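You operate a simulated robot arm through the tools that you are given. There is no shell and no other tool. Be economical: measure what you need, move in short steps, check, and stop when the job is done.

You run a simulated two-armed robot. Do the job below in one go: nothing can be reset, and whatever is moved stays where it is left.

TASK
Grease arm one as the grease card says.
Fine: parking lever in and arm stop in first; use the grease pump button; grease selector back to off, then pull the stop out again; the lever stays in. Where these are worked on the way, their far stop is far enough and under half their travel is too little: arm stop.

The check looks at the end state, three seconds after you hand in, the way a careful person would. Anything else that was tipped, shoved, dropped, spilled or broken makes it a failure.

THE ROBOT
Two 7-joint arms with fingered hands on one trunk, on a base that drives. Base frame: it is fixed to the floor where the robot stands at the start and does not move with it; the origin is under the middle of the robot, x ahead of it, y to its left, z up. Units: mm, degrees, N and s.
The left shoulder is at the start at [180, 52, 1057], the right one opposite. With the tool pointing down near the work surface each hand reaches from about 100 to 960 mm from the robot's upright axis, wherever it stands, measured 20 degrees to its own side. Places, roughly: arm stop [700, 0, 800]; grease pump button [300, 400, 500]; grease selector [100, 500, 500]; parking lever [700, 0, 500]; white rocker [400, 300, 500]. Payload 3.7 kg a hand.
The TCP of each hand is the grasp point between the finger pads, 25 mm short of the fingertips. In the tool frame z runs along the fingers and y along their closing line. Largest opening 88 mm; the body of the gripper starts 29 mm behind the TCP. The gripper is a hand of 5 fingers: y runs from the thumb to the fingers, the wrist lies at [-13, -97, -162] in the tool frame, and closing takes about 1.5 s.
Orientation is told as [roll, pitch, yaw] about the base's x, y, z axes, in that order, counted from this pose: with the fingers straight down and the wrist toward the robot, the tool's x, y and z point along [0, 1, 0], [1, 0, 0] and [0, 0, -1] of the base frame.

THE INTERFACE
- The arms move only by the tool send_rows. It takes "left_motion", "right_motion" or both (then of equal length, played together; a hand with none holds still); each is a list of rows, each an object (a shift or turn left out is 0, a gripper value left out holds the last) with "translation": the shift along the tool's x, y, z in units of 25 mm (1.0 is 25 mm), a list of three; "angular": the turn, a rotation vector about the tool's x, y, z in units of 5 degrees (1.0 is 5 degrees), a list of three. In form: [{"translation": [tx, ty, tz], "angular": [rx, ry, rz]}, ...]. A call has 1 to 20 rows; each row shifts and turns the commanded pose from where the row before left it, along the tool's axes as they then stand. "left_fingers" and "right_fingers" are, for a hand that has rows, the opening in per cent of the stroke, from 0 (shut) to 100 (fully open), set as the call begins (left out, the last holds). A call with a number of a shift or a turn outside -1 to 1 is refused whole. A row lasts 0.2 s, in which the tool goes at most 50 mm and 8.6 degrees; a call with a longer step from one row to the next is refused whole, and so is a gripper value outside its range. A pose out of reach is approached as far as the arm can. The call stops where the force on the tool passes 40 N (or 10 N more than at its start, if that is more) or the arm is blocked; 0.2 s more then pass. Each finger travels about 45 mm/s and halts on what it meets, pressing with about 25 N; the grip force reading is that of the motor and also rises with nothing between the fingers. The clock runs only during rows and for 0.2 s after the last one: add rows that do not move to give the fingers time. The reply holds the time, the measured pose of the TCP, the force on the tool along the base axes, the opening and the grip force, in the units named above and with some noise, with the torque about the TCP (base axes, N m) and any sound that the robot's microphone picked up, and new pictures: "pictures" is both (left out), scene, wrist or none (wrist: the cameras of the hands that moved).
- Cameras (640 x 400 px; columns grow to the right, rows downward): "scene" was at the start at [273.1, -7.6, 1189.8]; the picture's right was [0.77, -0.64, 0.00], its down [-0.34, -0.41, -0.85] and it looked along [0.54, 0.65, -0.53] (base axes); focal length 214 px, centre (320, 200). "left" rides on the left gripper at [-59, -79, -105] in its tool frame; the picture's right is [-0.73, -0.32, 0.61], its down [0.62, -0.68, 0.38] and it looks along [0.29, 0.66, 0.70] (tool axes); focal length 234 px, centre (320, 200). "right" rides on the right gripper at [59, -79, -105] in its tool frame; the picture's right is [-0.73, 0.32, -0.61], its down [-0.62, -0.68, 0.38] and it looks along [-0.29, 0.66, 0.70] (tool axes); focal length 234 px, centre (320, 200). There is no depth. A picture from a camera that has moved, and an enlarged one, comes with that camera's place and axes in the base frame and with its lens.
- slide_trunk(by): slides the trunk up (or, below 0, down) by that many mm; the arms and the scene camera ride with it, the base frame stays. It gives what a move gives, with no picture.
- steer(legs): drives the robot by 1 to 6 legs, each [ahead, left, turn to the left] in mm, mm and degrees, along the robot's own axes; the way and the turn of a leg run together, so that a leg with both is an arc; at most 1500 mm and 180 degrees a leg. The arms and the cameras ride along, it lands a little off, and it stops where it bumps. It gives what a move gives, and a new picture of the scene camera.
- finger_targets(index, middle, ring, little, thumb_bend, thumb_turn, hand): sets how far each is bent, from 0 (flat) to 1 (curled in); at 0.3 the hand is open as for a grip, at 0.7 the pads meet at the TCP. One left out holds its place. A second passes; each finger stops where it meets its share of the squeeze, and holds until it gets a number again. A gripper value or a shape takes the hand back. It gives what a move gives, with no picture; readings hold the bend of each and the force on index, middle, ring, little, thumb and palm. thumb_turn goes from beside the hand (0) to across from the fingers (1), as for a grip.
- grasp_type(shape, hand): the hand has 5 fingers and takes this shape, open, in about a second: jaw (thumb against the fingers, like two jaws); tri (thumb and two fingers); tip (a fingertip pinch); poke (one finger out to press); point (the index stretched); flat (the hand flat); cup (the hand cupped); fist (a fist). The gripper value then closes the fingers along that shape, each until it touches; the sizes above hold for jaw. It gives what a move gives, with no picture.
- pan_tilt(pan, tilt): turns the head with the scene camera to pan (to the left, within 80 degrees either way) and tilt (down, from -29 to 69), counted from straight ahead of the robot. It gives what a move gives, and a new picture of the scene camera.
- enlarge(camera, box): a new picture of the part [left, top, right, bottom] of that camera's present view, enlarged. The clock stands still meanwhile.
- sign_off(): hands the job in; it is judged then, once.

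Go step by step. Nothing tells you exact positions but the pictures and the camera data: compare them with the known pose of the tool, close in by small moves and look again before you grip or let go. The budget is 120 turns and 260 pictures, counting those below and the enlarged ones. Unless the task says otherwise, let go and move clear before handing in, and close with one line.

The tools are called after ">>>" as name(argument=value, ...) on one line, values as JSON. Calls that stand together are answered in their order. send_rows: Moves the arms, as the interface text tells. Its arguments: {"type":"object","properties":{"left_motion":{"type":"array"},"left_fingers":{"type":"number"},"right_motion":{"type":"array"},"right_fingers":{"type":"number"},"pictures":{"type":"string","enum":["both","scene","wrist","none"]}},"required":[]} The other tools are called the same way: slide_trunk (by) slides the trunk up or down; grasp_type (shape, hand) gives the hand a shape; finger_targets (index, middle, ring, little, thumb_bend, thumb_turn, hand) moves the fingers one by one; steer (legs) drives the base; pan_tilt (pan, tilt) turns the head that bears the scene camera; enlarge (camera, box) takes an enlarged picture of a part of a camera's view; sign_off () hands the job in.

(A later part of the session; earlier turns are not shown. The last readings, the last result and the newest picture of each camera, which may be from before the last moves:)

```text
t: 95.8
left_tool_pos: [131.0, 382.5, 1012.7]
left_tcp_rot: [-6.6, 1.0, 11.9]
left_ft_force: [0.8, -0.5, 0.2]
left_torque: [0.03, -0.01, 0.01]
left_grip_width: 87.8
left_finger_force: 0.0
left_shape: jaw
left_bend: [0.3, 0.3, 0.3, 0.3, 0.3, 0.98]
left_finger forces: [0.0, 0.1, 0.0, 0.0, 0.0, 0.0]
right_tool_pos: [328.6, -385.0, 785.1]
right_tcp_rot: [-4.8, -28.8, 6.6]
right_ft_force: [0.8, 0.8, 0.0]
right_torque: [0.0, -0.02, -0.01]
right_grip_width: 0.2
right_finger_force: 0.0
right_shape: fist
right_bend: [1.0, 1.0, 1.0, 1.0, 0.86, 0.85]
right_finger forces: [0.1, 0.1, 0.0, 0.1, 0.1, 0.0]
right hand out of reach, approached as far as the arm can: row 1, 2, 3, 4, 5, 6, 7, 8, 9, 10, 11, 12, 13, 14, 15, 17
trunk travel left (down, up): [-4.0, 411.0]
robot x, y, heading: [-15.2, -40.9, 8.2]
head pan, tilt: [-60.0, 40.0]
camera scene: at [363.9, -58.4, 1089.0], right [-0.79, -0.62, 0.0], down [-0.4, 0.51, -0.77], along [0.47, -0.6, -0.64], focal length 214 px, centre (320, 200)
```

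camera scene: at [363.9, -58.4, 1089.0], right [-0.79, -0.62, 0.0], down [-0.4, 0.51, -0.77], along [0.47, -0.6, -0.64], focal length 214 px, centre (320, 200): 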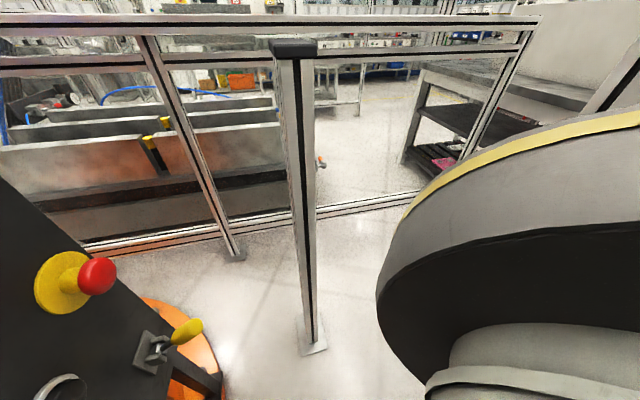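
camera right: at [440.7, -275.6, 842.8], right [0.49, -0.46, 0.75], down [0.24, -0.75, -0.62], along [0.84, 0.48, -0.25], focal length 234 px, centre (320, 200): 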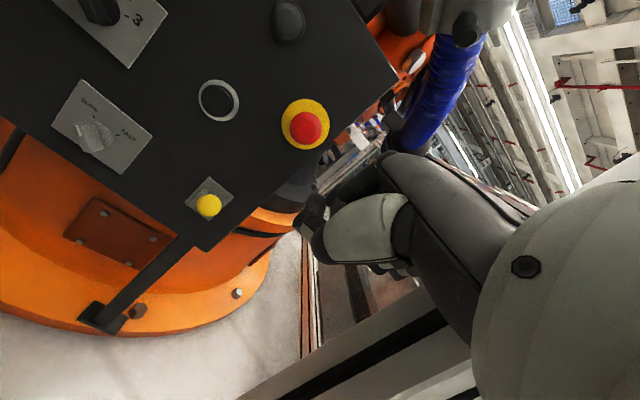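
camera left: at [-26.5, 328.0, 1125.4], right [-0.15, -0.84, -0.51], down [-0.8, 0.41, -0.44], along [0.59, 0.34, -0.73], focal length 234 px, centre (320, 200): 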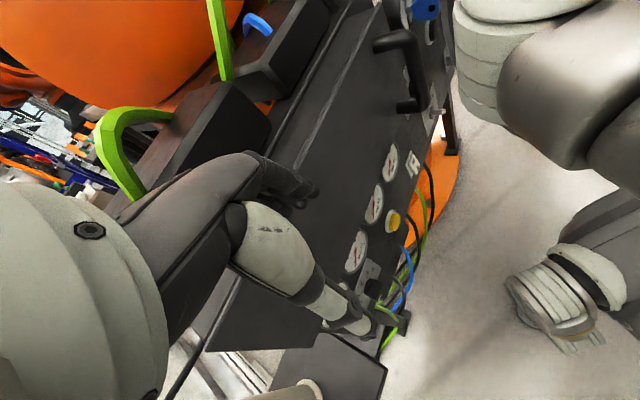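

The right hand is tucked. Now I reposition for the left hand: back up, turn left to about 75°, then slide right and back.

>>> steer(legs=[[-150, 0, 0], [0, 0, 67], [-130, -187, 0]])

>>> pan_tilt(pan=0, tilt=35)

```text
t: 102.0
left_tool_pos: [-359.7, 61.1, 1014.3]
left_tcp_rot: [-6.6, 0.9, 81.1]
left_ft_force: [-0.1, 0.1, -0.5]
left_torque: [-0.01, -0.02, -0.05]
left_grip_width: 87.8
left_finger_force: 0.0
left_shape: jaw
left_bend: [0.3, 0.3, 0.3, 0.3, 0.3, 0.98]
left_finger forces: [0.1, 0.0, 0.0, 0.0, 0.0, 0.0]
right_tool_pos: [429.5, -26.0, 784.2]
right_tcp_rot: [-4.9, -28.9, 75.9]
right_ft_force: [-0.3, 0.0, -0.1]
right_torque: [0.05, -0.03, 0.01]
right_grip_width: 0.2
right_finger_force: 0.0
right_shape: fist
right_bend: [1.0, 1.0, 1.0, 1.0, 0.86, 0.85]
right_finger forces: [0.0, 0.0, 0.0, 0.0, 0.1, 0.1]
trunk travel left (down, up): [-4.0, 411.0]
robot x, y, heading: [-14.0, -224.1, 77.1]
head pan, tilt: [-60.0, 40.0]
camera scene: at [138.1, 124.4, 1089.0], right [0.3, -0.95, 0.0], down [-0.61, -0.19, -0.77], along [0.73, 0.23, -0.64], focal length 214 px, centre (320, 200)
```

scene: 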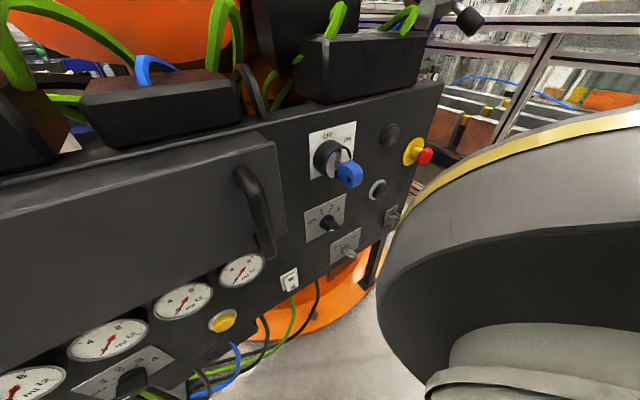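

```text
t: 103.3
left_tool_pos: [-359.5, 60.7, 1013.3]
left_tcp_rot: [-6.7, 0.9, 81.1]
left_ft_force: [0.3, 0.0, -0.8]
left_torque: [-0.04, 0.01, 0.0]
left_grip_width: 87.7
left_finger_force: 0.0
left_shape: jaw
left_bend: [0.3, 0.3, 0.3, 0.3, 0.3, 0.98]
left_finger forces: [0.0, 0.0, 0.0, 0.0, 0.0, 0.0]
right_tool_pos: [429.9, -25.3, 784.4]
right_tcp_rot: [-4.8, -28.9, 75.9]
right_ft_force: [0.5, 0.0, 0.2]
right_torque: [-0.01, 0.0, 0.01]
right_grip_width: 0.0
right_finger_force: 0.0
right_shape: fist
right_bend: [1.0, 1.0, 1.0, 1.0, 0.86, 0.85]
right_finger forces: [0.1, 0.0, 0.0, 0.0, 0.0, 0.0]
trunk travel left (down, up): [-4.0, 411.0]
robot x, y, heading: [-17.0, -226.4, 77.2]
head pan, tilt: [0.0, 35.0]
camera scene: at [137.1, 133.3, 1094.1], right [0.39, -0.92, 0.0], down [-0.55, -0.23, -0.8], along [0.74, 0.31, -0.6], focal length 214 px, centre (320, 200)
```

scene: 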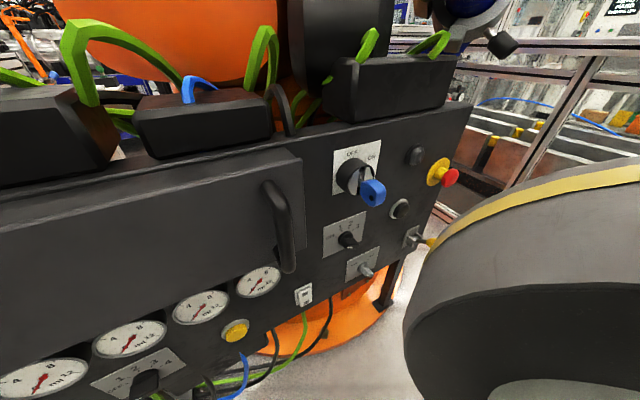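

The head is held by something near the right shoulder, but the panel is in view. I bring the left hand out in front, fingers down, to about 200 mm before the panel's left part.

>>> send_rows(left_motion=[{"translation": [-0.36, 0.97, 0.41]}, {"translation": [-0.36, 0.97, 0.41]}, {"translation": [-0.36, 0.97, 0.41]}, {"translation": [-0.36, 0.97, 0.41]}, {"translation": [-0.36, 0.97, 0.41]}, {"translation": [-0.36, 0.97, 0.41]}, {"translation": [-0.36, 0.97, 0.41]}, {"translation": [-0.36, 0.97, 0.41]}, {"translation": [-0.36, 0.97, 0.41]}, {"translation": [-0.36, 0.97, 0.41]}, {"translation": [-0.36, 0.97, 0.41]}, {"translation": [-0.36, 0.97, 0.41]}, {"translation": [-0.36, 0.97, 0.41]}, {"translation": [-0.36, 0.97, 0.41]}, {"translation": [-0.36, 0.97, 0.41]}, {"translation": [-0.36, 0.97, 0.41]}], pictures="wrist")

>>> pan_tilt(pan=30, tilt=45)

```text
t: 106.7
left_tool_pos: [-193.2, 430.3, 903.7]
left_tcp_rot: [-6.7, 0.8, 81.3]
left_ft_force: [-0.7, -0.1, 1.6]
left_torque: [0.01, -0.01, 0.03]
left_grip_width: 87.9
left_finger_force: 0.2
left_shape: jaw
left_bend: [0.3, 0.3, 0.3, 0.3, 0.3, 0.98]
left_finger forces: [0.1, 0.0, 0.0, 0.0, 0.1, 0.0]
left hand out of reach, approached as far as the arm can: row 5, 6, 7, 8, 9, 10, 12
right_tool_pos: [429.9, -24.7, 785.4]
right_tcp_rot: [-4.8, -28.9, 75.9]
right_ft_force: [-0.4, 1.1, 0.6]
right_torque: [-0.01, 0.0, 0.0]
right_grip_width: 0.0
right_finger_force: 0.0
right_shape: fist
right_bend: [1.0, 1.0, 1.0, 1.0, 0.86, 0.85]
right_finger forces: [0.0, 0.1, 0.1, 0.0, 0.0, 0.1]
trunk travel left (down, up): [-4.0, 411.0]
robot x, y, heading: [-16.6, -225.2, 77.2]
head pan, tilt: [0.0, 35.0]
camera left: at [-159.6, 346.8, 1015.4], right [0.73, -0.45, -0.51], down [-0.67, -0.59, -0.44], along [-0.11, 0.67, -0.73], focal length 234 px, centre (320, 200)
```

left: 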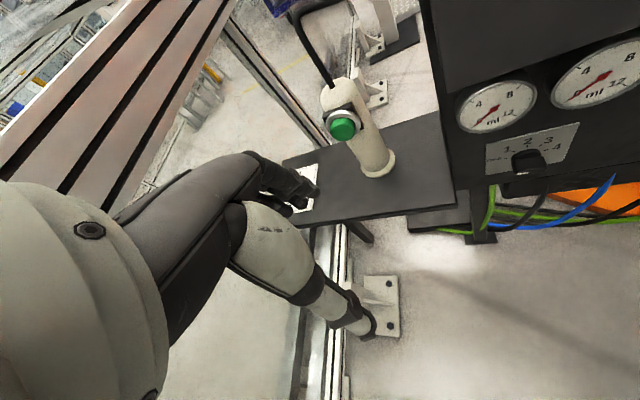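

```text
t: 107.7
left_tool_pos: [-194.0, 428.9, 904.5]
left_tcp_rot: [-6.8, 0.9, 81.1]
left_ft_force: [-0.1, 0.3, -0.3]
left_torque: [0.0, 0.01, -0.01]
left_grip_width: 88.1
left_finger_force: 0.1
left_shape: jaw
left_bend: [0.3, 0.3, 0.3, 0.3, 0.3, 0.98]
left_finger forces: [0.0, 0.1, 0.0, 0.0, 0.0, 0.1]
right_tool_pos: [429.0, -24.1, 785.4]
right_tcp_rot: [-4.8, -28.9, 75.9]
right_ft_force: [-0.4, 0.7, -0.8]
right_torque: [-0.01, 0.01, 0.01]
right_grip_width: 0.1
right_finger_force: 0.0
right_shape: fist
right_bend: [1.0, 1.0, 1.0, 1.0, 0.86, 0.85]
right_finger forces: [0.1, 0.0, 0.1, 0.1, 0.0, 0.1]
trunk travel left (down, up): [-4.0, 411.0]
robot x, y, heading: [-15.6, -225.1, 77.5]
head pan, tilt: [30.0, 45.0]
camera scene: at [136.9, 133.7, 1094.6], right [0.4, -0.92, 0.0], down [-0.54, -0.23, -0.81], along [0.74, 0.32, -0.59], focal length 214 px, centre (320, 200)
```

scene: 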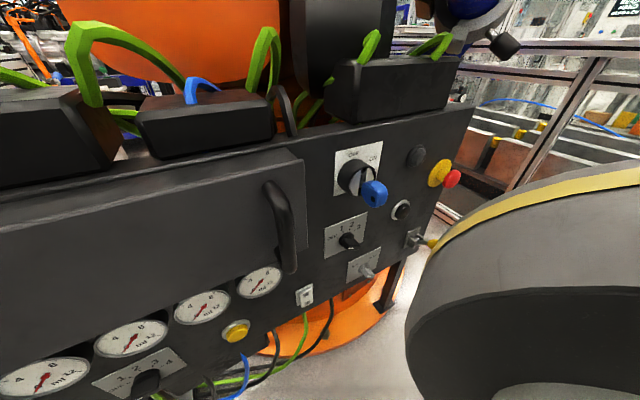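

I yaw the left hand square to the panel and pitch the fingers forward.

>>> send_rows(left_motion=[{"angular": [0.1, 0, 0.82]}, {"angular": [0.1, 0, 0.82]}, {"angular": [0.1, 0, 0.82]}, {"angular": [0.1, 0, 0.82]}, {"angular": [0.1, 0, 0.82]}, {"angular": [0.1, 0, 0.82]}, {"angular": [0.1, 0, 0.82]}], pictures="none")

>>> send_rows(left_motion=[{"angular": [-1, 0, 0]}, {"angular": [-1, 0, 0]}, {"angular": [-1, 0, 0]}, {"angular": [-1, 0, 0]}, {"angular": [-1, 0, 0]}, {"angular": [-1, 0, 0]}, {"angular": [-1, 0, 0]}, {"angular": [-1, 0, 0]}, {"angular": [-1, 0, 0]}, {"angular": [-1, 0, 0]}, {"angular": [-1, 0, 0]}, {"angular": [-1, 0, 0]}, {"angular": [-1, 0, 0]}, {"angular": [-1, 0, 0]}, {"angular": [-1, 0, 0]}, {"angular": [-1, 0, 0]}, {"angular": [-1, 0, 0]}], pictures="wrist")

```text
t: 109.2
left_tool_pos: [-193.5, 431.4, 903.7]
left_tcp_rot: [-7.1, 0.9, 52.2]
left_ft_force: [1.0, -0.2, -0.6]
left_torque: [0.03, -0.02, 0.03]
left_grip_width: 87.8
left_finger_force: 0.1
left_shape: jaw
left_bend: [0.3, 0.3, 0.3, 0.3, 0.3, 0.98]
left_finger forces: [0.1, 0.1, 0.0, 0.1, 0.0, 0.0]
right_tool_pos: [430.9, -25.0, 785.3]
right_tcp_rot: [-4.8, -29.0, 75.9]
right_ft_force: [0.0, 0.7, -0.6]
right_torque: [0.0, 0.04, -0.01]
right_grip_width: 0.0
right_finger_force: 0.1
right_shape: fist
right_bend: [1.0, 1.0, 1.0, 1.0, 0.86, 0.85]
right_finger forces: [0.0, 0.1, 0.1, 0.0, 0.0, 0.0]
trunk travel left (down, up): [-4.0, 411.0]
robot x, y, heading: [-19.9, -225.3, 77.3]
head pan, tilt: [30.0, 45.0]
```

```text
t: 112.8
left_tool_pos: [-192.1, 430.3, 902.3]
left_tcp_rot: [-50.6, -80.8, 102.6]
left_ft_force: [0.3, 0.0, 0.2]
left_torque: [0.03, 0.02, 0.05]
left_grip_width: 88.0
left_finger_force: 0.0
left_shape: jaw
left_bend: [0.3, 0.3, 0.3, 0.3, 0.3, 0.98]
left_finger forces: [0.0, 0.0, 0.1, 0.0, 0.1, 0.0]
right_tool_pos: [429.4, -26.0, 784.9]
right_tcp_rot: [-4.8, -29.0, 75.9]
right_ft_force: [0.4, 0.1, 0.3]
right_torque: [0.01, -0.03, -0.01]
right_grip_width: 0.1
right_finger_force: 0.1
right_shape: fist
right_bend: [1.0, 1.0, 1.0, 1.0, 0.86, 0.85]
right_finger forces: [0.0, 0.0, 0.1, 0.1, 0.1, 0.0]
trunk travel left (down, up): [-4.0, 411.0]
robot x, y, heading: [-17.7, -222.7, 77.3]
head pan, tilt: [30.0, 45.0]
camera left: at [-208.2, 300.5, 842.5], right [0.96, -0.02, -0.29], down [-0.23, 0.57, -0.79], along [0.18, 0.82, 0.54], focal length 234 px, centre (320, 200)
```

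left: 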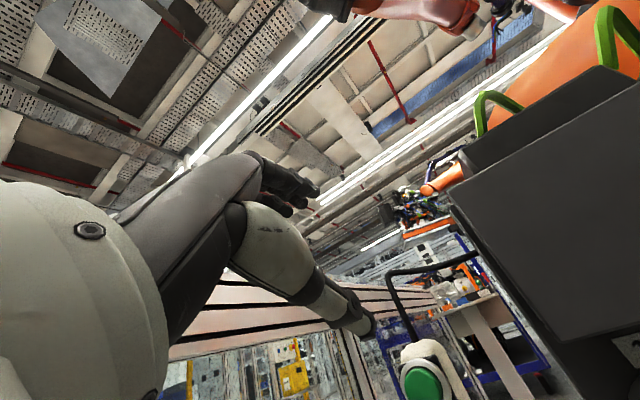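

The left arm took the pose cleanly. The grease selector knob is about (116,498,558) and the pump button about (251,388,578). I move the hand to just before the selector, correcting its small roll and pitch.

>>> send_rows(left_motion=[{"angular": [-0.6, 0, 0.7]}, {"angular": [-0.6, 0, 0.7]}, {"translation": [-0.5, -0.95, 0.3]}, {"translation": [-0.5, -0.95, 0.3]}, {"translation": [-0.5, -0.95, 0.3]}, {"translation": [-0.5, -0.95, 0.3]}, {"translation": [-0.5, -0.95, 0.3]}, {"translation": [-0.5, -0.95, 0.3]}, {"translation": [-0.5, -0.95, 0.3]}, {"translation": [-0.5, -0.95, 0.3]}, {"translation": [-0.5, -0.95, 0.3]}, {"translation": [-0.5, -0.95, 0.3]}, {"translation": [-0.5, -0.95, 0.3]}, {"translation": [-0.5, -0.95, 0.3]}, {"translation": [-0.5, -0.95, 0.3]}], pictures="both")

```text
t: 116.0
left_tool_pos: [-3.4, 407.3, 594.8]
left_tcp_rot: [173.3, -89.6, -121.3]
left_ft_force: [-0.6, 0.2, -0.3]
left_torque: [0.01, -0.02, -0.03]
left_grip_width: 87.9
left_finger_force: 0.0
left_shape: jaw
left_bend: [0.3, 0.3, 0.3, 0.3, 0.3, 0.98]
left_finger forces: [0.0, 0.0, 0.0, 0.0, 0.0, 0.0]
right_tool_pos: [429.0, -26.4, 786.3]
right_tcp_rot: [-4.8, -29.0, 75.9]
right_ft_force: [0.6, 0.5, -0.3]
right_torque: [0.02, -0.03, 0.0]
right_grip_width: 0.0
right_finger_force: 0.0
right_shape: fist
right_bend: [1.0, 1.0, 1.0, 1.0, 0.86, 0.85]
right_finger forces: [0.0, 0.1, 0.1, 0.0, 0.0, 0.0]
trunk travel left (down, up): [-4.0, 411.0]
robot x, y, heading: [-16.9, -225.5, 77.3]
head pan, tilt: [30.0, 45.0]
camera scene: at [134.8, 131.6, 1090.3], right [0.39, -0.92, 0.0], down [-0.59, -0.25, -0.77], along [0.71, 0.3, -0.64], focal length 214 px, centre (320, 200)
camera left: at [-22.0, 289.9, 514.9], right [0.95, 0.03, -0.32], down [-0.25, 0.69, -0.68], along [0.2, 0.72, 0.66], focal length 234 px, centre (320, 200)
```

scene: 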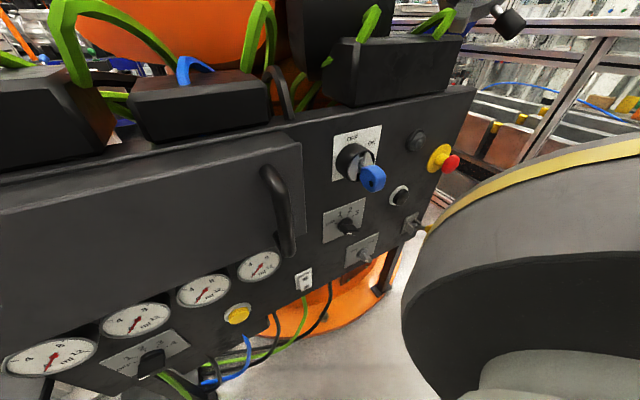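
left: 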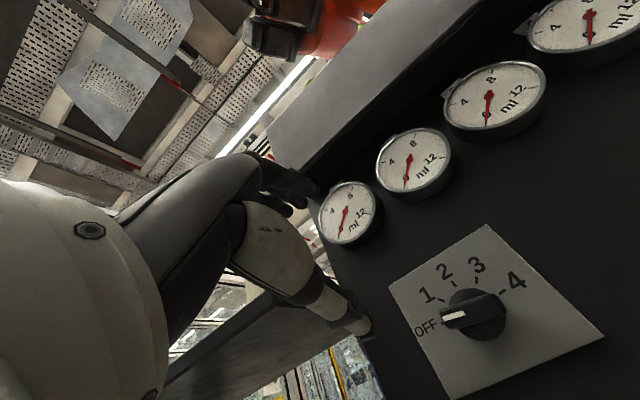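

The selector points to OFF; its knob is about 143 mm ahead, 38 mm right and 57 mm below my hand line. I align and approach it with the fingers half open.

>>> send_rows(left_motion=[{"translation": [-0.5, -0.76, 0]}, {"translation": [-0.5, -0.76, 0.5]}, {"translation": [-0.5, -0.76, 0.8]}, {"translation": [0, 0, 0.9]}, {"translation": [0, 0, 0.9]}], left_fingers=60, pictures="wrist")

```text
t: 117.2
left_tool_pos: [75.6, 446.5, 538.2]
left_tcp_rot: [-96.0, -89.8, 148.1]
left_ft_force: [-1.1, 0.1, -1.3]
left_torque: [0.01, -0.01, 0.04]
left_grip_width: 53.3
left_finger_force: 0.1
left_shape: jaw
left_bend: [0.29, 0.4, 0.37, 0.43, 0.64, 1.0]
left_finger forces: [0.1, 0.0, 0.1, 0.0, 0.1, 0.0]
right_tool_pos: [429.5, -25.7, 784.6]
right_tcp_rot: [-4.8, -28.8, 75.9]
right_ft_force: [0.1, -0.3, 0.0]
right_torque: [0.0, 0.0, 0.0]
right_grip_width: 0.0
right_finger_force: 0.1
right_shape: fist
right_bend: [1.0, 1.0, 1.0, 1.0, 0.86, 0.85]
right_finger forces: [0.0, 0.1, 0.1, 0.0, 0.1, 0.1]
trunk travel left (down, up): [-4.0, 411.0]
robot x, y, heading: [-18.9, -225.7, 77.3]
head pan, tilt: [30.0, 45.0]
camera left: at [56.5, 327.8, 459.4], right [0.95, 0.03, -0.32], down [-0.25, 0.68, -0.68], along [0.2, 0.73, 0.66], focal length 234 px, centre (320, 200)
```

left: 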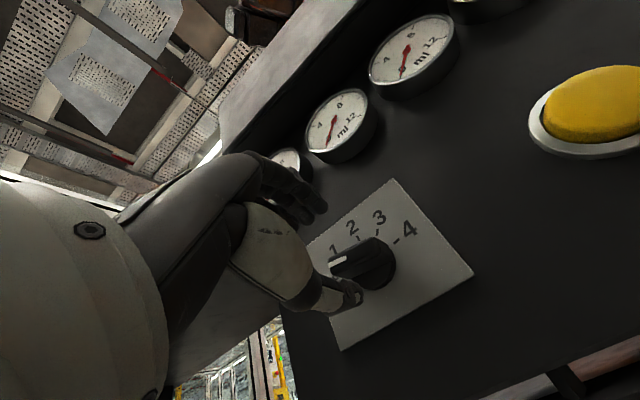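

The knob is nearly on the tool line. Small shift, advance 40 mm, look before closing.

>>> send_rows(left_motion=[{"translation": [-0.2, -0.25, 0.6]}, {"translation": [0, 0, 0.5]}, {"translation": [0, 0, 0.5]}], pictures="wrist")

>>> enlarge(camera="left", box=[230, 140, 430, 330])

```text
t: 118.0
left_tool_pos: [103.8, 474.8, 532.0]
left_tcp_rot: [-119.8, -89.9, 171.8]
left_ft_force: [0.3, -1.0, 0.4]
left_torque: [-0.02, -0.01, -0.02]
left_grip_width: 53.2
left_finger_force: 0.0
left_shape: jaw
left_bend: [0.29, 0.4, 0.37, 0.43, 0.64, 1.0]
left_finger forces: [0.0, 0.0, 0.0, 0.1, 0.0, 0.1]
right_tool_pos: [429.5, -24.5, 784.5]
right_tcp_rot: [-4.8, -28.9, 75.9]
right_ft_force: [-0.1, 0.2, -0.1]
right_torque: [-0.03, 0.0, 0.03]
right_grip_width: 0.0
right_finger_force: 0.1
right_shape: fist
right_bend: [1.0, 1.0, 1.0, 1.0, 0.86, 0.85]
right_finger forces: [0.0, 0.0, 0.1, 0.1, 0.1, 0.0]
trunk travel left (down, up): [-4.0, 411.0]
robot x, y, heading: [-10.8, -225.2, 77.3]
head pan, tilt: [30.0, 45.0]
camera left: at [85.1, 355.6, 452.6], right [0.95, 0.03, -0.32], down [-0.25, 0.69, -0.68], along [0.2, 0.73, 0.66], focal length 234 px, centre (320, 200)
```

left: 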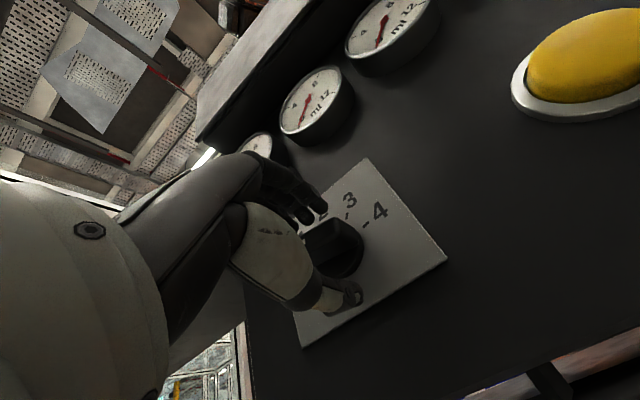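

```text
2.11 times, centred on (330, 235) of left
camera zoom: at [85.1, 355.6, 452.6], right [0.95, 0.03, -0.32], down [-0.25, 0.69, -0.68], along [0.2, 0.73, 0.66], focal length 493 px, centre (299, 126)
```

zoom: 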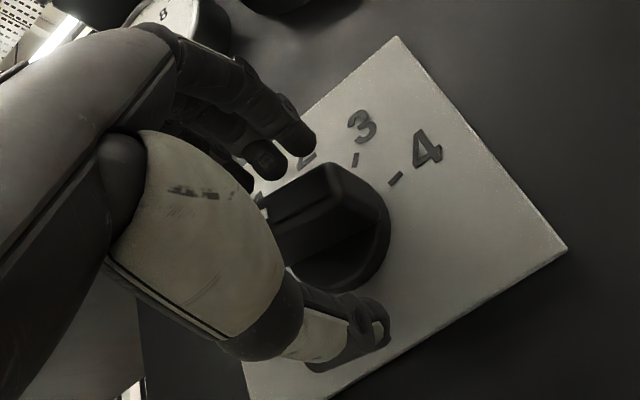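

The knob sits between the fingers (above) and thumb (below). I close on it.

>>> send_rows(left_motion=[{"translation": [0, 0, 0.2]}, {}, {}, {}, {}, {}, {}], left_fingers=0, pictures="wrist")

```text
t: 119.7
left_tool_pos: [106.7, 478.8, 530.5]
left_tcp_rot: [-115.3, -89.9, 167.4]
left_ft_force: [1.4, 1.2, -1.8]
left_torque: [0.06, 0.07, -0.03]
left_grip_width: 12.1
left_finger_force: 25.1
left_shape: jaw
left_bend: [0.74, 0.52, 0.46, 0.56, 0.7, 1.0]
left_finger forces: [11.7, 6.1, 3.0, 0.0, 21.7, 0.0]
right_tool_pos: [430.0, -25.0, 786.3]
right_tcp_rot: [-4.8, -28.9, 75.9]
right_ft_force: [-0.3, 0.0, 0.9]
right_torque: [0.02, -0.03, -0.01]
right_grip_width: 0.0
right_finger_force: 0.0
right_shape: fist
right_bend: [1.0, 1.0, 1.0, 1.0, 0.86, 0.85]
right_finger forces: [0.0, 0.0, 0.0, 0.0, 0.0, 0.1]
trunk travel left (down, up): [-4.0, 411.0]
robot x, y, heading: [-13.8, -225.4, 77.5]
head pan, tilt: [30.0, 45.0]
camera left: at [88.2, 359.5, 452.5], right [0.95, 0.03, -0.32], down [-0.25, 0.69, -0.68], along [0.2, 0.73, 0.66], focal length 234 px, centre (320, 200)
```

left: 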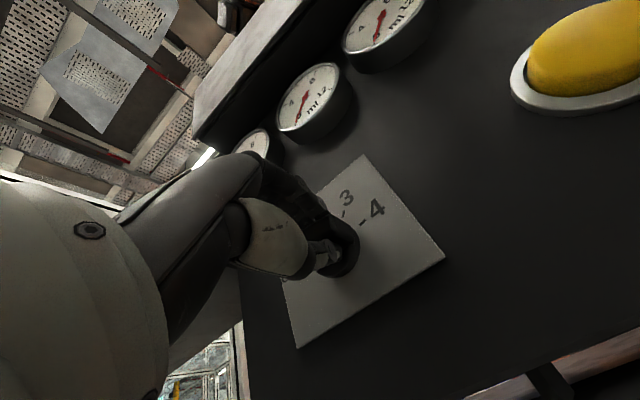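

The bar is gripped (12 mm). I turn clockwise 40° and look.

>>> send_rows(left_motion=[{"angular": [0, 0, 1]}, {"angular": [0, 0, 1]}, {"angular": [0, 0, 1]}, {"angular": [0, 0, 1]}, {"angular": [0, 0, 1]}, {"angular": [0, 0, 1]}, {"angular": [0, 0, 1]}, {"angular": [0, 0, 1]}], pictures="wrist")

```text
t: 121.5
left_tool_pos: [106.7, 463.7, 526.4]
left_tcp_rot: [87.8, -55.5, -36.9]
left_ft_force: [-2.3, 9.5, -0.4]
left_torque: [-0.09, -0.05, 0.16]
left_grip_width: 9.7
left_finger_force: 25.1
left_shape: jaw
left_bend: [0.75, 0.53, 0.59, 0.56, 0.7, 1.0]
left_finger forces: [6.1, 8.1, 3.6, 0.0, 16.2, 0.0]
left hand out of reach, approached as far as the arm can: row 8
right_tool_pos: [430.0, -25.0, 785.3]
right_tcp_rot: [-4.9, -28.8, 75.9]
right_ft_force: [0.3, 0.5, 0.3]
right_torque: [-0.03, 0.02, 0.0]
right_grip_width: 0.1
right_finger_force: 0.1
right_shape: fist
right_bend: [1.0, 1.0, 1.0, 1.0, 0.86, 0.85]
right_finger forces: [0.0, 0.0, 0.0, 0.0, 0.1, 0.0]
trunk travel left (down, up): [-4.0, 411.0]
robot x, y, heading: [-12.1, -225.1, 77.3]
head pan, tilt: [30.0, 45.0]
camera left: at [41.8, 377.3, 430.3], right [0.69, 0.2, -0.69], down [-0.46, 0.86, -0.22], along [0.55, 0.47, 0.69], focal length 234 px, centre (320, 200)
```

left: 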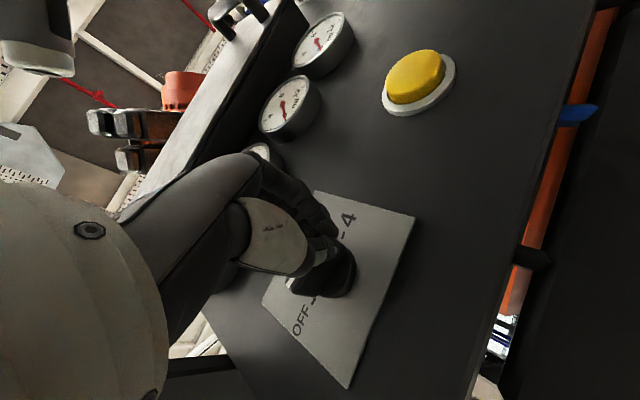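

>>> enlarge(camera="left", box=[240, 180, 420, 380])

>>> enlarge(camera="scene", box=[0, 270, 260, 400])

```text
2.00 times, centred on (330, 280) of left
camera zoom: at [41.8, 377.3, 430.3], right [0.69, 0.2, -0.69], down [-0.46, 0.86, -0.22], along [0.55, 0.47, 0.69], focal length 468 px, centre (300, 40)
```

zoom: 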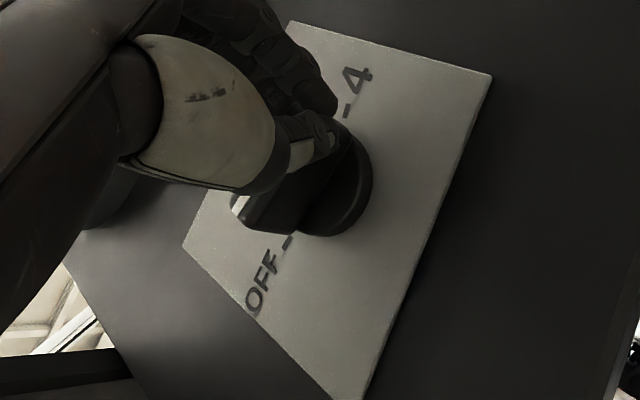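

```text
2.46 times, centred on (130, 335) of scene
camera zoom: at [134.1, 132.5, 1085.8], right [0.39, -0.92, 0.0], down [-0.62, -0.26, -0.74], along [0.69, 0.29, -0.67], focal length 528 px, centre (788, -132)
```

zoom: 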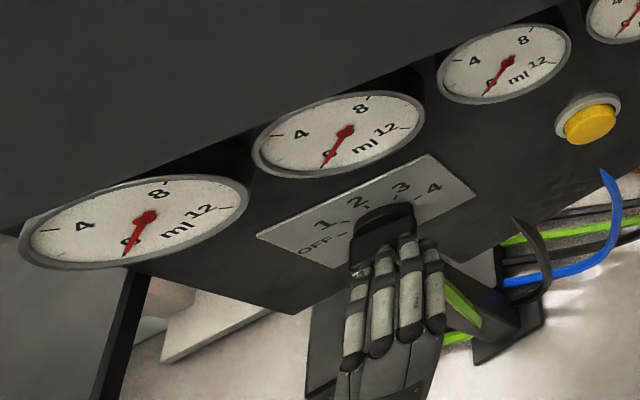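

The pointer now stands at about 1 and the roll is at the arm's limit. I'll open, shift along the bar so only the thumb faces the pointer half, and then nudge the pointer on toward 2 by sliding the hand up-right.

>>> send_rows(left_motion=[{}, {}, {}, {}, {"translation": [0.4, 0, 0]}, {"translation": [0.4, 0, 0.2]}], left_fingers=45, pictures="wrist")

>>> enlarge(camera="left", box=[240, 180, 420, 380])

```text
t: 122.8
left_tool_pos: [95.3, 477.4, 538.5]
left_tcp_rot: [88.0, -55.4, -36.9]
left_ft_force: [0.3, 0.5, -0.2]
left_torque: [0.0, 0.01, -0.01]
left_grip_width: 39.2
left_finger_force: 0.0
left_shape: jaw
left_bend: [0.74, 0.47, 0.43, 0.42, 0.71, 1.0]
left_finger forces: [0.0, 0.1, 0.1, 0.0, 0.1, 0.0]
right_tool_pos: [430.7, -24.5, 785.5]
right_tcp_rot: [-4.9, -28.9, 75.9]
right_ft_force: [0.2, -0.3, 0.2]
right_torque: [-0.02, -0.02, 0.0]
right_grip_width: 0.0
right_finger_force: 0.0
right_shape: fist
right_bend: [1.0, 1.0, 1.0, 1.0, 0.86, 0.85]
right_finger forces: [0.1, 0.0, 0.0, 0.0, 0.0, 0.0]
trunk travel left (down, up): [-4.0, 411.0]
robot x, y, heading: [-16.4, -221.2, 77.1]
head pan, tilt: [30.0, 45.0]
camera left: at [31.2, 391.1, 441.9], right [0.69, 0.2, -0.69], down [-0.47, 0.86, -0.21], along [0.55, 0.47, 0.69], focal length 234 px, centre (320, 200)
```

left: 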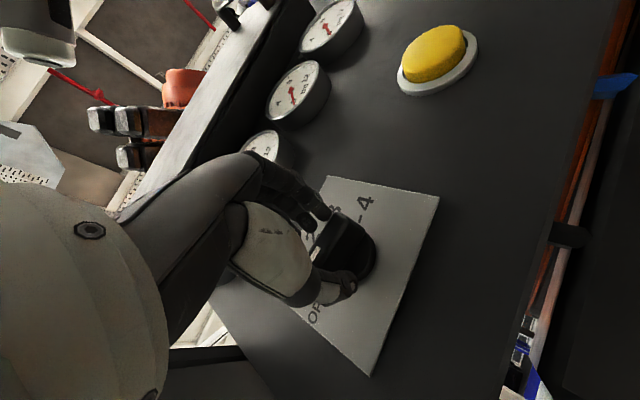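

```text
2.00 times, centred on (330, 280) of left
camera zoom: at [31.2, 391.1, 441.9], right [0.69, 0.2, -0.69], down [-0.47, 0.86, -0.21], along [0.55, 0.47, 0.69], focal length 468 px, centre (300, 40)
```

zoom: 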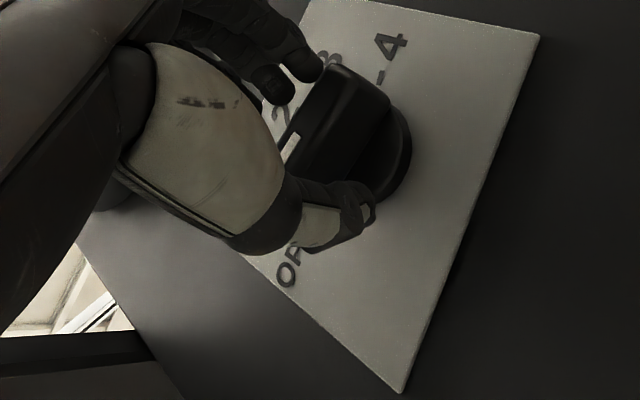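

The thumb lies beneath the bar. I shift a little more toward the pointer end and push up-right in small steps.

>>> send_rows(left_motion=[{"translation": [0.4, 0, 0]}, {"translation": [0, 0.4, 0]}, {"translation": [0, 0.4, 0]}, {"translation": [0, 0.3, 0]}], pictures="wrist")

>>> enlarge(camera="left", box=[240, 160, 420, 360])

```text
t: 123.8
left_tool_pos: [101.6, 473.0, 566.1]
left_tcp_rot: [88.0, -55.4, -36.9]
left_ft_force: [-5.4, 2.9, -1.7]
left_torque: [0.03, 0.13, 0.06]
left_grip_width: 46.1
left_finger_force: 0.0
left_shape: jaw
left_bend: [0.74, 0.47, 0.43, 0.42, 0.65, 1.0]
left_finger forces: [0.1, 0.1, 0.1, 0.0, 5.0, 0.0]
right_tool_pos: [429.9, -23.9, 785.6]
right_tcp_rot: [-4.8, -28.9, 75.9]
right_ft_force: [-0.3, 0.5, 0.3]
right_torque: [0.0, 0.02, -0.01]
right_grip_width: 0.1
right_finger_force: 0.1
right_shape: fist
right_bend: [1.0, 1.0, 1.0, 1.0, 0.86, 0.85]
right_finger forces: [0.0, 0.0, 0.1, 0.1, 0.1, 0.0]
trunk travel left (down, up): [-4.0, 411.0]
robot x, y, heading: [-14.4, -225.7, 77.4]
head pan, tilt: [30.0, 45.0]
camera left: at [37.1, 387.9, 470.8], right [0.69, 0.21, -0.69], down [-0.47, 0.86, -0.21], along [0.55, 0.47, 0.69], focal length 234 px, centre (320, 200)
```

left: 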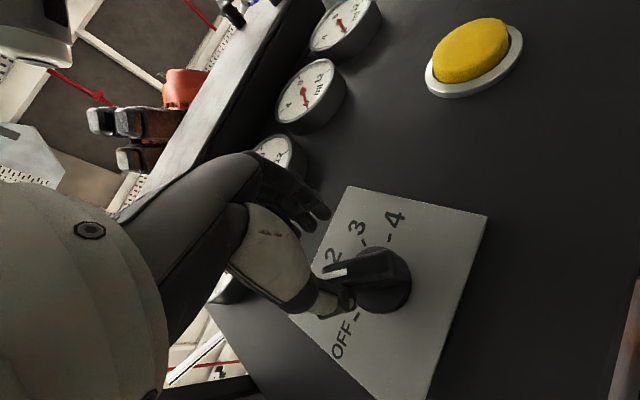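

```text
2.00 times, centred on (330, 260) of left
camera zoom: at [37.1, 387.9, 470.8], right [0.69, 0.21, -0.69], down [-0.47, 0.86, -0.21], along [0.55, 0.47, 0.69], focal length 468 px, centre (300, 80)
```

zoom: 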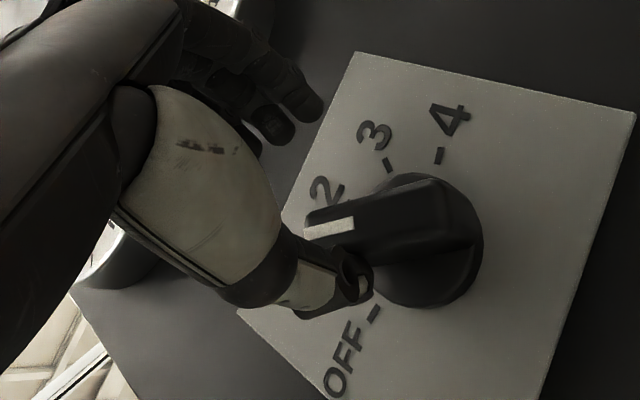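

The pointer stands around 1 with the thumb right beneath its tip. I keep pushing toward 2.

>>> send_rows(left_motion=[{"translation": [0, 0.4, 0]}, {"translation": [0, 0.4, 0]}], pictures="none")

>>> enlarge(camera="left", box=[240, 160, 440, 360])

```text
t: 124.5
left_tool_pos: [112.1, 466.7, 583.3]
left_tcp_rot: [88.0, -55.3, -37.1]
left_ft_force: [-1.1, 0.3, 0.4]
left_torque: [0.04, 0.05, 0.01]
left_grip_width: 40.5
left_finger_force: 0.0
left_shape: jaw
left_bend: [0.74, 0.47, 0.43, 0.42, 0.7, 1.0]
left_finger forces: [0.1, 0.0, 0.0, 0.1, 1.6, 0.1]
right_tool_pos: [429.4, -24.0, 785.7]
right_tcp_rot: [-4.8, -28.9, 75.9]
right_ft_force: [0.6, 0.5, 0.3]
right_torque: [0.0, 0.01, -0.03]
right_grip_width: 0.1
right_finger_force: 0.1
right_shape: fist
right_bend: [1.0, 1.0, 1.0, 1.0, 0.86, 0.85]
right_finger forces: [0.1, 0.1, 0.1, 0.0, 0.0, 0.0]
trunk travel left (down, up): [-4.0, 411.0]
robot x, y, heading: [-16.7, -227.0, 77.4]
head pan, tilt: [30.0, 45.0]
```

```text
2.00 times, centred on (340, 260) of left
camera zoom: at [47.6, 380.3, 487.4], right [0.7, 0.2, -0.69], down [-0.46, 0.86, -0.22], along [0.55, 0.47, 0.69], focal length 468 px, centre (280, 80)
```

zoom: 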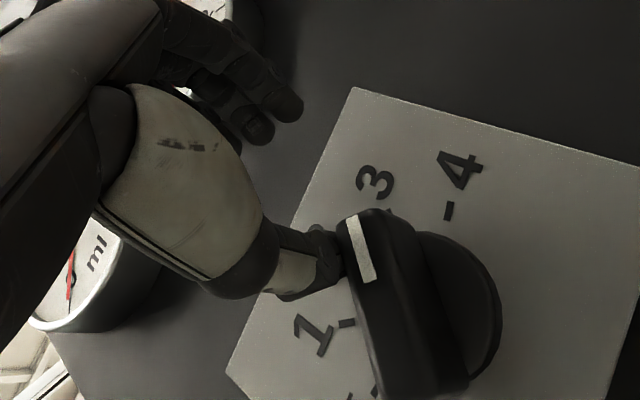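

It slipped past 2 to about 3. I back off 30 mm, open fully and inspect the pointer.

>>> send_rows(left_motion=[{"translation": [0, 0, -0.8]}, {"translation": [0, -0.5, -0.8]}, {"translation": [0, -0.5, 0]}, {"translation": [0, -0.5, 0]}], left_fingers=100, pictures="wrist")

>>> enlarge(camera="left", box=[260, 160, 460, 360])

```text
t: 125.5
left_tool_pos: [69.5, 447.4, 555.7]
left_tcp_rot: [87.9, -55.3, -37.0]
left_ft_force: [1.2, -0.1, -0.6]
left_torque: [0.01, 0.01, -0.04]
left_grip_width: 87.5
left_finger_force: 0.1
left_shape: jaw
left_bend: [0.3, 0.3, 0.3, 0.3, 0.3, 0.98]
left_finger forces: [0.0, 0.1, 0.1, 0.0, 0.0, 0.1]
right_tool_pos: [429.8, -24.9, 784.7]
right_tcp_rot: [-4.8, -28.9, 76.0]
right_ft_force: [-0.7, 1.3, -0.2]
right_torque: [-0.03, 0.02, 0.04]
right_grip_width: 0.1
right_finger_force: 0.1
right_shape: fist
right_bend: [1.0, 1.0, 1.0, 1.0, 0.86, 0.85]
right_finger forces: [0.1, 0.0, 0.0, 0.1, 0.1, 0.1]
trunk travel left (down, up): [-4.0, 411.0]
robot x, y, heading: [-15.2, -225.4, 77.5]
head pan, tilt: [30.0, 45.0]
camera left: at [4.9, 362.2, 459.1], right [0.69, 0.2, -0.69], down [-0.47, 0.86, -0.22], along [0.55, 0.47, 0.69], focal length 234 px, centre (320, 200)
```

left: 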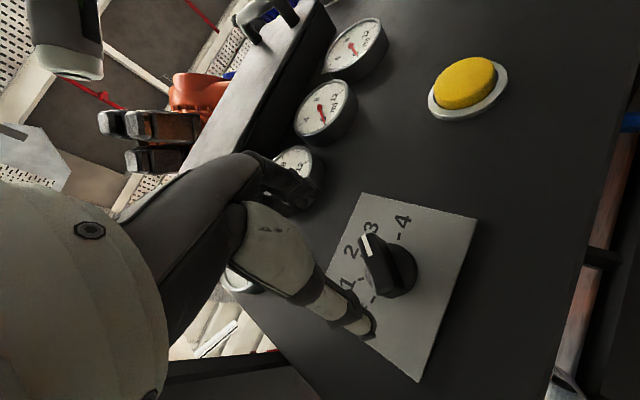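

```text
2.00 times, centred on (360, 260) of left
camera zoom: at [4.9, 362.2, 459.1], right [0.69, 0.2, -0.69], down [-0.47, 0.86, -0.22], along [0.55, 0.47, 0.69], focal length 468 px, centre (240, 80)
```

zoom: 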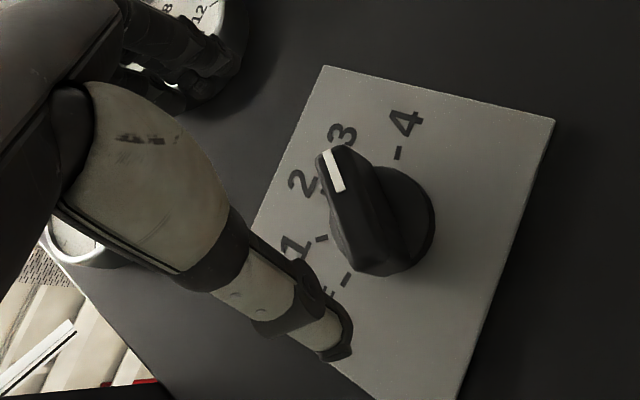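

It points at 3, one step too far. I place the thumb left of the knob's tail and push it right a little to turn back one step.

>>> send_rows(left_motion=[{"translation": [-0.1, -0.2, 0.8]}, {"translation": [0, 0, 0.8]}], pictures="none")

>>> enlarge(camera="left", box=[260, 160, 460, 360])

```text
t: 126.0
left_tool_pos: [92.3, 478.4, 547.6]
left_tcp_rot: [87.9, -55.4, -36.9]
left_ft_force: [0.2, 0.6, -0.6]
left_torque: [-0.01, -0.01, -0.01]
left_grip_width: 87.6
left_finger_force: 0.0
left_shape: jaw
left_bend: [0.3, 0.3, 0.3, 0.3, 0.3, 0.98]
left_finger forces: [0.1, 0.0, 0.0, 0.0, 0.1, 0.0]
right_tool_pos: [429.6, -25.2, 785.5]
right_tcp_rot: [-4.8, -29.0, 76.0]
right_ft_force: [0.4, 0.0, -0.9]
right_torque: [-0.01, -0.02, 0.0]
right_grip_width: 0.0
right_finger_force: 0.1
right_shape: fist
right_bend: [1.0, 1.0, 1.0, 1.0, 0.86, 0.85]
right_finger forces: [0.1, 0.1, 0.0, 0.0, 0.0, 0.0]
trunk travel left (down, up): [-4.0, 411.0]
robot x, y, heading: [-16.2, -227.2, 77.3]
head pan, tilt: [30.0, 45.0]
```

```text
2.00 times, centred on (360, 260) of left
camera zoom: at [28.1, 393.0, 451.0], right [0.69, 0.2, -0.69], down [-0.47, 0.86, -0.21], along [0.55, 0.47, 0.69], focal length 468 px, centre (240, 80)
```

zoom: 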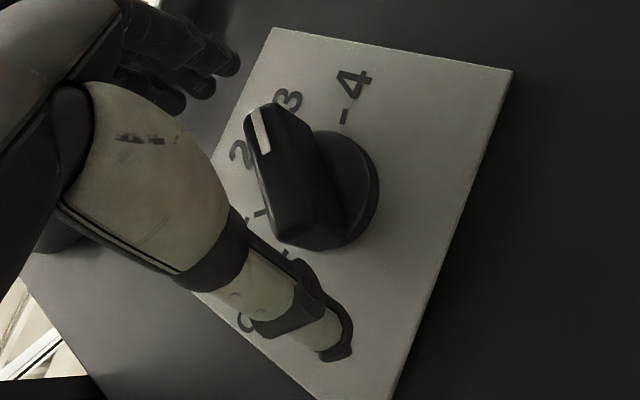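

The thumb tip is about 20 mm left of the tail. I move right in two steps, checking.

>>> send_rows(left_motion=[{"translation": [-0.4, 0.3, 0.2]}, {"translation": [-0.4, 0.3, 0.2]}], pictures="none")

>>> enlarge(camera="left", box=[260, 160, 460, 360])

```text
t: 126.7
left_tool_pos: [118.1, 470.9, 547.7]
left_tcp_rot: [87.9, -55.4, -36.8]
left_ft_force: [-0.3, -0.6, -0.4]
left_torque: [0.01, 0.03, 0.02]
left_grip_width: 87.5
left_finger_force: 0.1
left_shape: jaw
left_bend: [0.3, 0.3, 0.3, 0.3, 0.3, 0.98]
left_finger forces: [0.0, 0.0, 0.0, 0.1, 0.0, 0.0]
right_tool_pos: [430.1, -25.6, 785.8]
right_tcp_rot: [-4.9, -28.9, 75.9]
right_ft_force: [0.1, 0.6, -0.1]
right_torque: [0.01, 0.0, -0.03]
right_grip_width: 0.1
right_finger_force: 0.0
right_shape: fist
right_bend: [1.0, 1.0, 1.0, 1.0, 0.86, 0.85]
right_finger forces: [0.0, 0.0, 0.0, 0.1, 0.0, 0.0]
trunk travel left (down, up): [-4.0, 411.0]
robot x, y, heading: [-16.0, -225.1, 77.0]
head pan, tilt: [30.0, 45.0]
```

```text
2.00 times, centred on (360, 260) of left
camera zoom: at [53.7, 384.9, 451.8], right [0.69, 0.2, -0.69], down [-0.47, 0.86, -0.21], along [0.55, 0.47, 0.69], focal length 468 px, centre (240, 80)
```

zoom: 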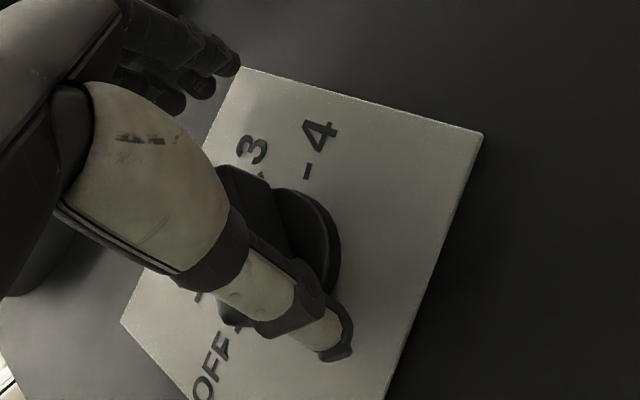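

The thumb passed below the tail without touching. I go back left, raise about 15 mm and push right again.

>>> send_rows(left_motion=[{"translation": [0.45, -0.35, 0]}, {"translation": [0.45, -0.35, 0]}, {"translation": [0.36, 0.48, 0]}, {"translation": [-0.32, 0.24, 0]}, {"translation": [-0.32, 0.24, 0]}], pictures="none")

>>> enlarge(camera="left", box=[260, 160, 460, 360])

```text
t: 127.8
left_tool_pos: [109.8, 478.6, 562.7]
left_tcp_rot: [87.8, -55.4, -36.7]
left_ft_force: [-5.2, 0.1, -1.7]
left_torque: [0.01, 0.18, 0.1]
left_grip_width: 87.9
left_finger_force: 0.0
left_shape: jaw
left_bend: [0.3, 0.3, 0.3, 0.3, 0.24, 0.99]
left_finger forces: [0.0, 0.1, 0.0, 0.1, 4.9, 0.1]
right_tool_pos: [428.0, -25.1, 784.6]
right_tcp_rot: [-4.8, -28.9, 75.8]
right_ft_force: [-0.7, 0.6, 0.5]
right_torque: [0.0, -0.01, 0.03]
right_grip_width: 0.0
right_finger_force: 0.1
right_shape: fist
right_bend: [1.0, 1.0, 1.0, 1.0, 0.86, 0.85]
right_finger forces: [0.0, 0.0, 0.0, 0.0, 0.0, 0.0]
trunk travel left (down, up): [-4.0, 411.0]
robot x, y, heading: [-14.7, -224.3, 77.6]
head pan, tilt: [30.0, 45.0]
```

```text
2.00 times, centred on (360, 260) of left
camera zoom: at [45.4, 392.0, 465.6], right [0.69, 0.2, -0.69], down [-0.47, 0.86, -0.21], along [0.55, 0.47, 0.69], focal length 468 px, centre (240, 80)
```

zoom: 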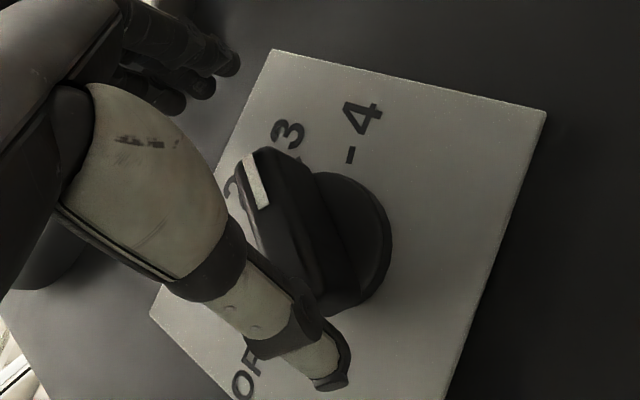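

Now the thumb presses the tail (5 N). I push on in small steps.

>>> send_rows(left_motion=[{"translation": [-0.28, 0.21, 0]}], pictures="none")

>>> enlarge(camera="left", box=[260, 160, 460, 360])

```text
t: 128.2
left_tool_pos: [116.8, 472.5, 561.5]
left_tcp_rot: [87.5, -55.6, -36.7]
left_ft_force: [-3.5, 0.1, -6.9]
left_torque: [-0.06, 0.0, 0.04]
left_grip_width: 88.0
left_finger_force: 0.0
left_shape: jaw
left_bend: [0.3, 0.3, 0.3, 0.3, 0.2, 0.96]
left_finger forces: [0.0, 0.0, 0.0, 0.0, 7.1, 0.1]
right_tool_pos: [430.0, -24.8, 785.5]
right_tcp_rot: [-4.9, -28.9, 75.9]
right_ft_force: [0.1, -0.2, -0.4]
right_torque: [-0.03, -0.03, 0.03]
right_grip_width: 0.1
right_finger_force: 0.0
right_shape: fist
right_bend: [1.0, 1.0, 1.0, 1.0, 0.86, 0.85]
right_finger forces: [0.0, 0.0, 0.0, 0.1, 0.0, 0.0]
trunk travel left (down, up): [-4.0, 411.0]
robot x, y, heading: [-17.9, -223.3, 77.0]
head pan, tilt: [30.0, 45.0]
```

```text
2.00 times, centred on (360, 260) of left
camera zoom: at [52.9, 386.2, 464.8], right [0.69, 0.2, -0.69], down [-0.47, 0.86, -0.22], along [0.55, 0.47, 0.69], focal length 468 px, centre (240, 80)
```

zoom: 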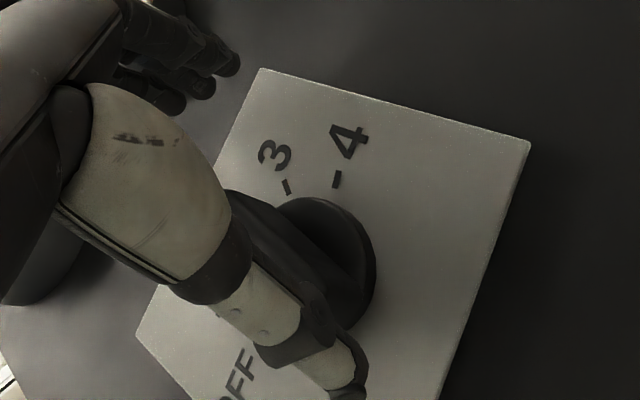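

It turned: the 3 tick is free now. I back the thumb off leftward and out, then read the pointer.

>>> send_rows(left_motion=[{"translation": [0.4, -0.3, 0]}, {"translation": [0.4, -0.3, -0.6]}, {"translation": [0, 0, -1]}, {"translation": [0, 0, -1]}], pictures="wrist")

>>> enlarge(camera="left", box=[300, 160, 500, 360])

```text
t: 129.2
left_tool_pos: [58.8, 436.8, 563.2]
left_tcp_rot: [88.0, -55.4, -37.0]
left_ft_force: [0.1, -0.3, -0.7]
left_torque: [0.0, 0.02, 0.0]
left_grip_width: 87.7
left_finger_force: 0.0
left_shape: jaw
left_bend: [0.3, 0.3, 0.3, 0.3, 0.3, 0.97]
left_finger forces: [0.1, 0.0, 0.0, 0.1, 0.1, 0.0]
right_tool_pos: [429.6, -24.2, 784.3]
right_tcp_rot: [-4.8, -28.9, 75.9]
right_ft_force: [0.4, -0.1, 0.4]
right_torque: [0.0, 0.01, 0.0]
right_grip_width: 0.0
right_finger_force: 0.0
right_shape: fist
right_bend: [1.0, 1.0, 1.0, 1.0, 0.86, 0.85]
right_finger forces: [0.1, 0.0, 0.0, 0.1, 0.0, 0.0]
trunk travel left (down, up): [-4.0, 411.0]
robot x, y, heading: [-17.6, -229.1, 77.3]
head pan, tilt: [30.0, 45.0]
camera left: at [-5.3, 351.1, 466.3], right [0.69, 0.2, -0.69], down [-0.47, 0.86, -0.21], along [0.55, 0.47, 0.69], focal length 234 px, centre (320, 200)
```

left: 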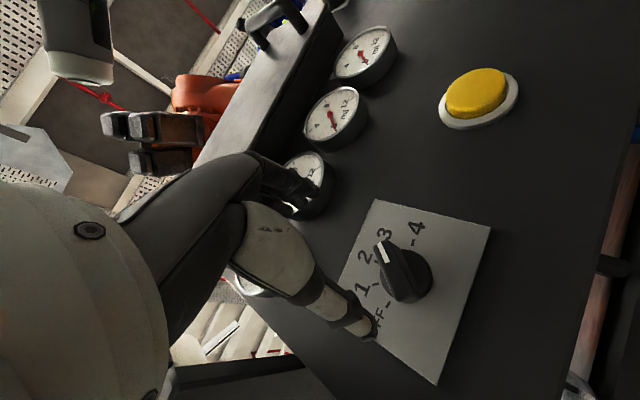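

```text
2.00 times, centred on (400, 260) of left
camera zoom: at [-5.3, 351.1, 466.3], right [0.69, 0.2, -0.69], down [-0.47, 0.86, -0.21], along [0.55, 0.47, 0.69], focal length 468 px, centre (160, 80)
```

zoom: 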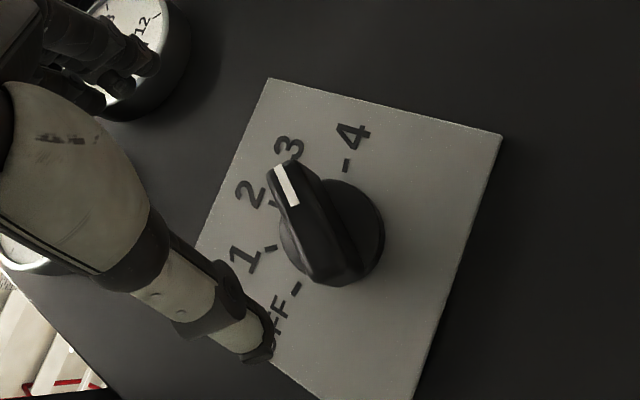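

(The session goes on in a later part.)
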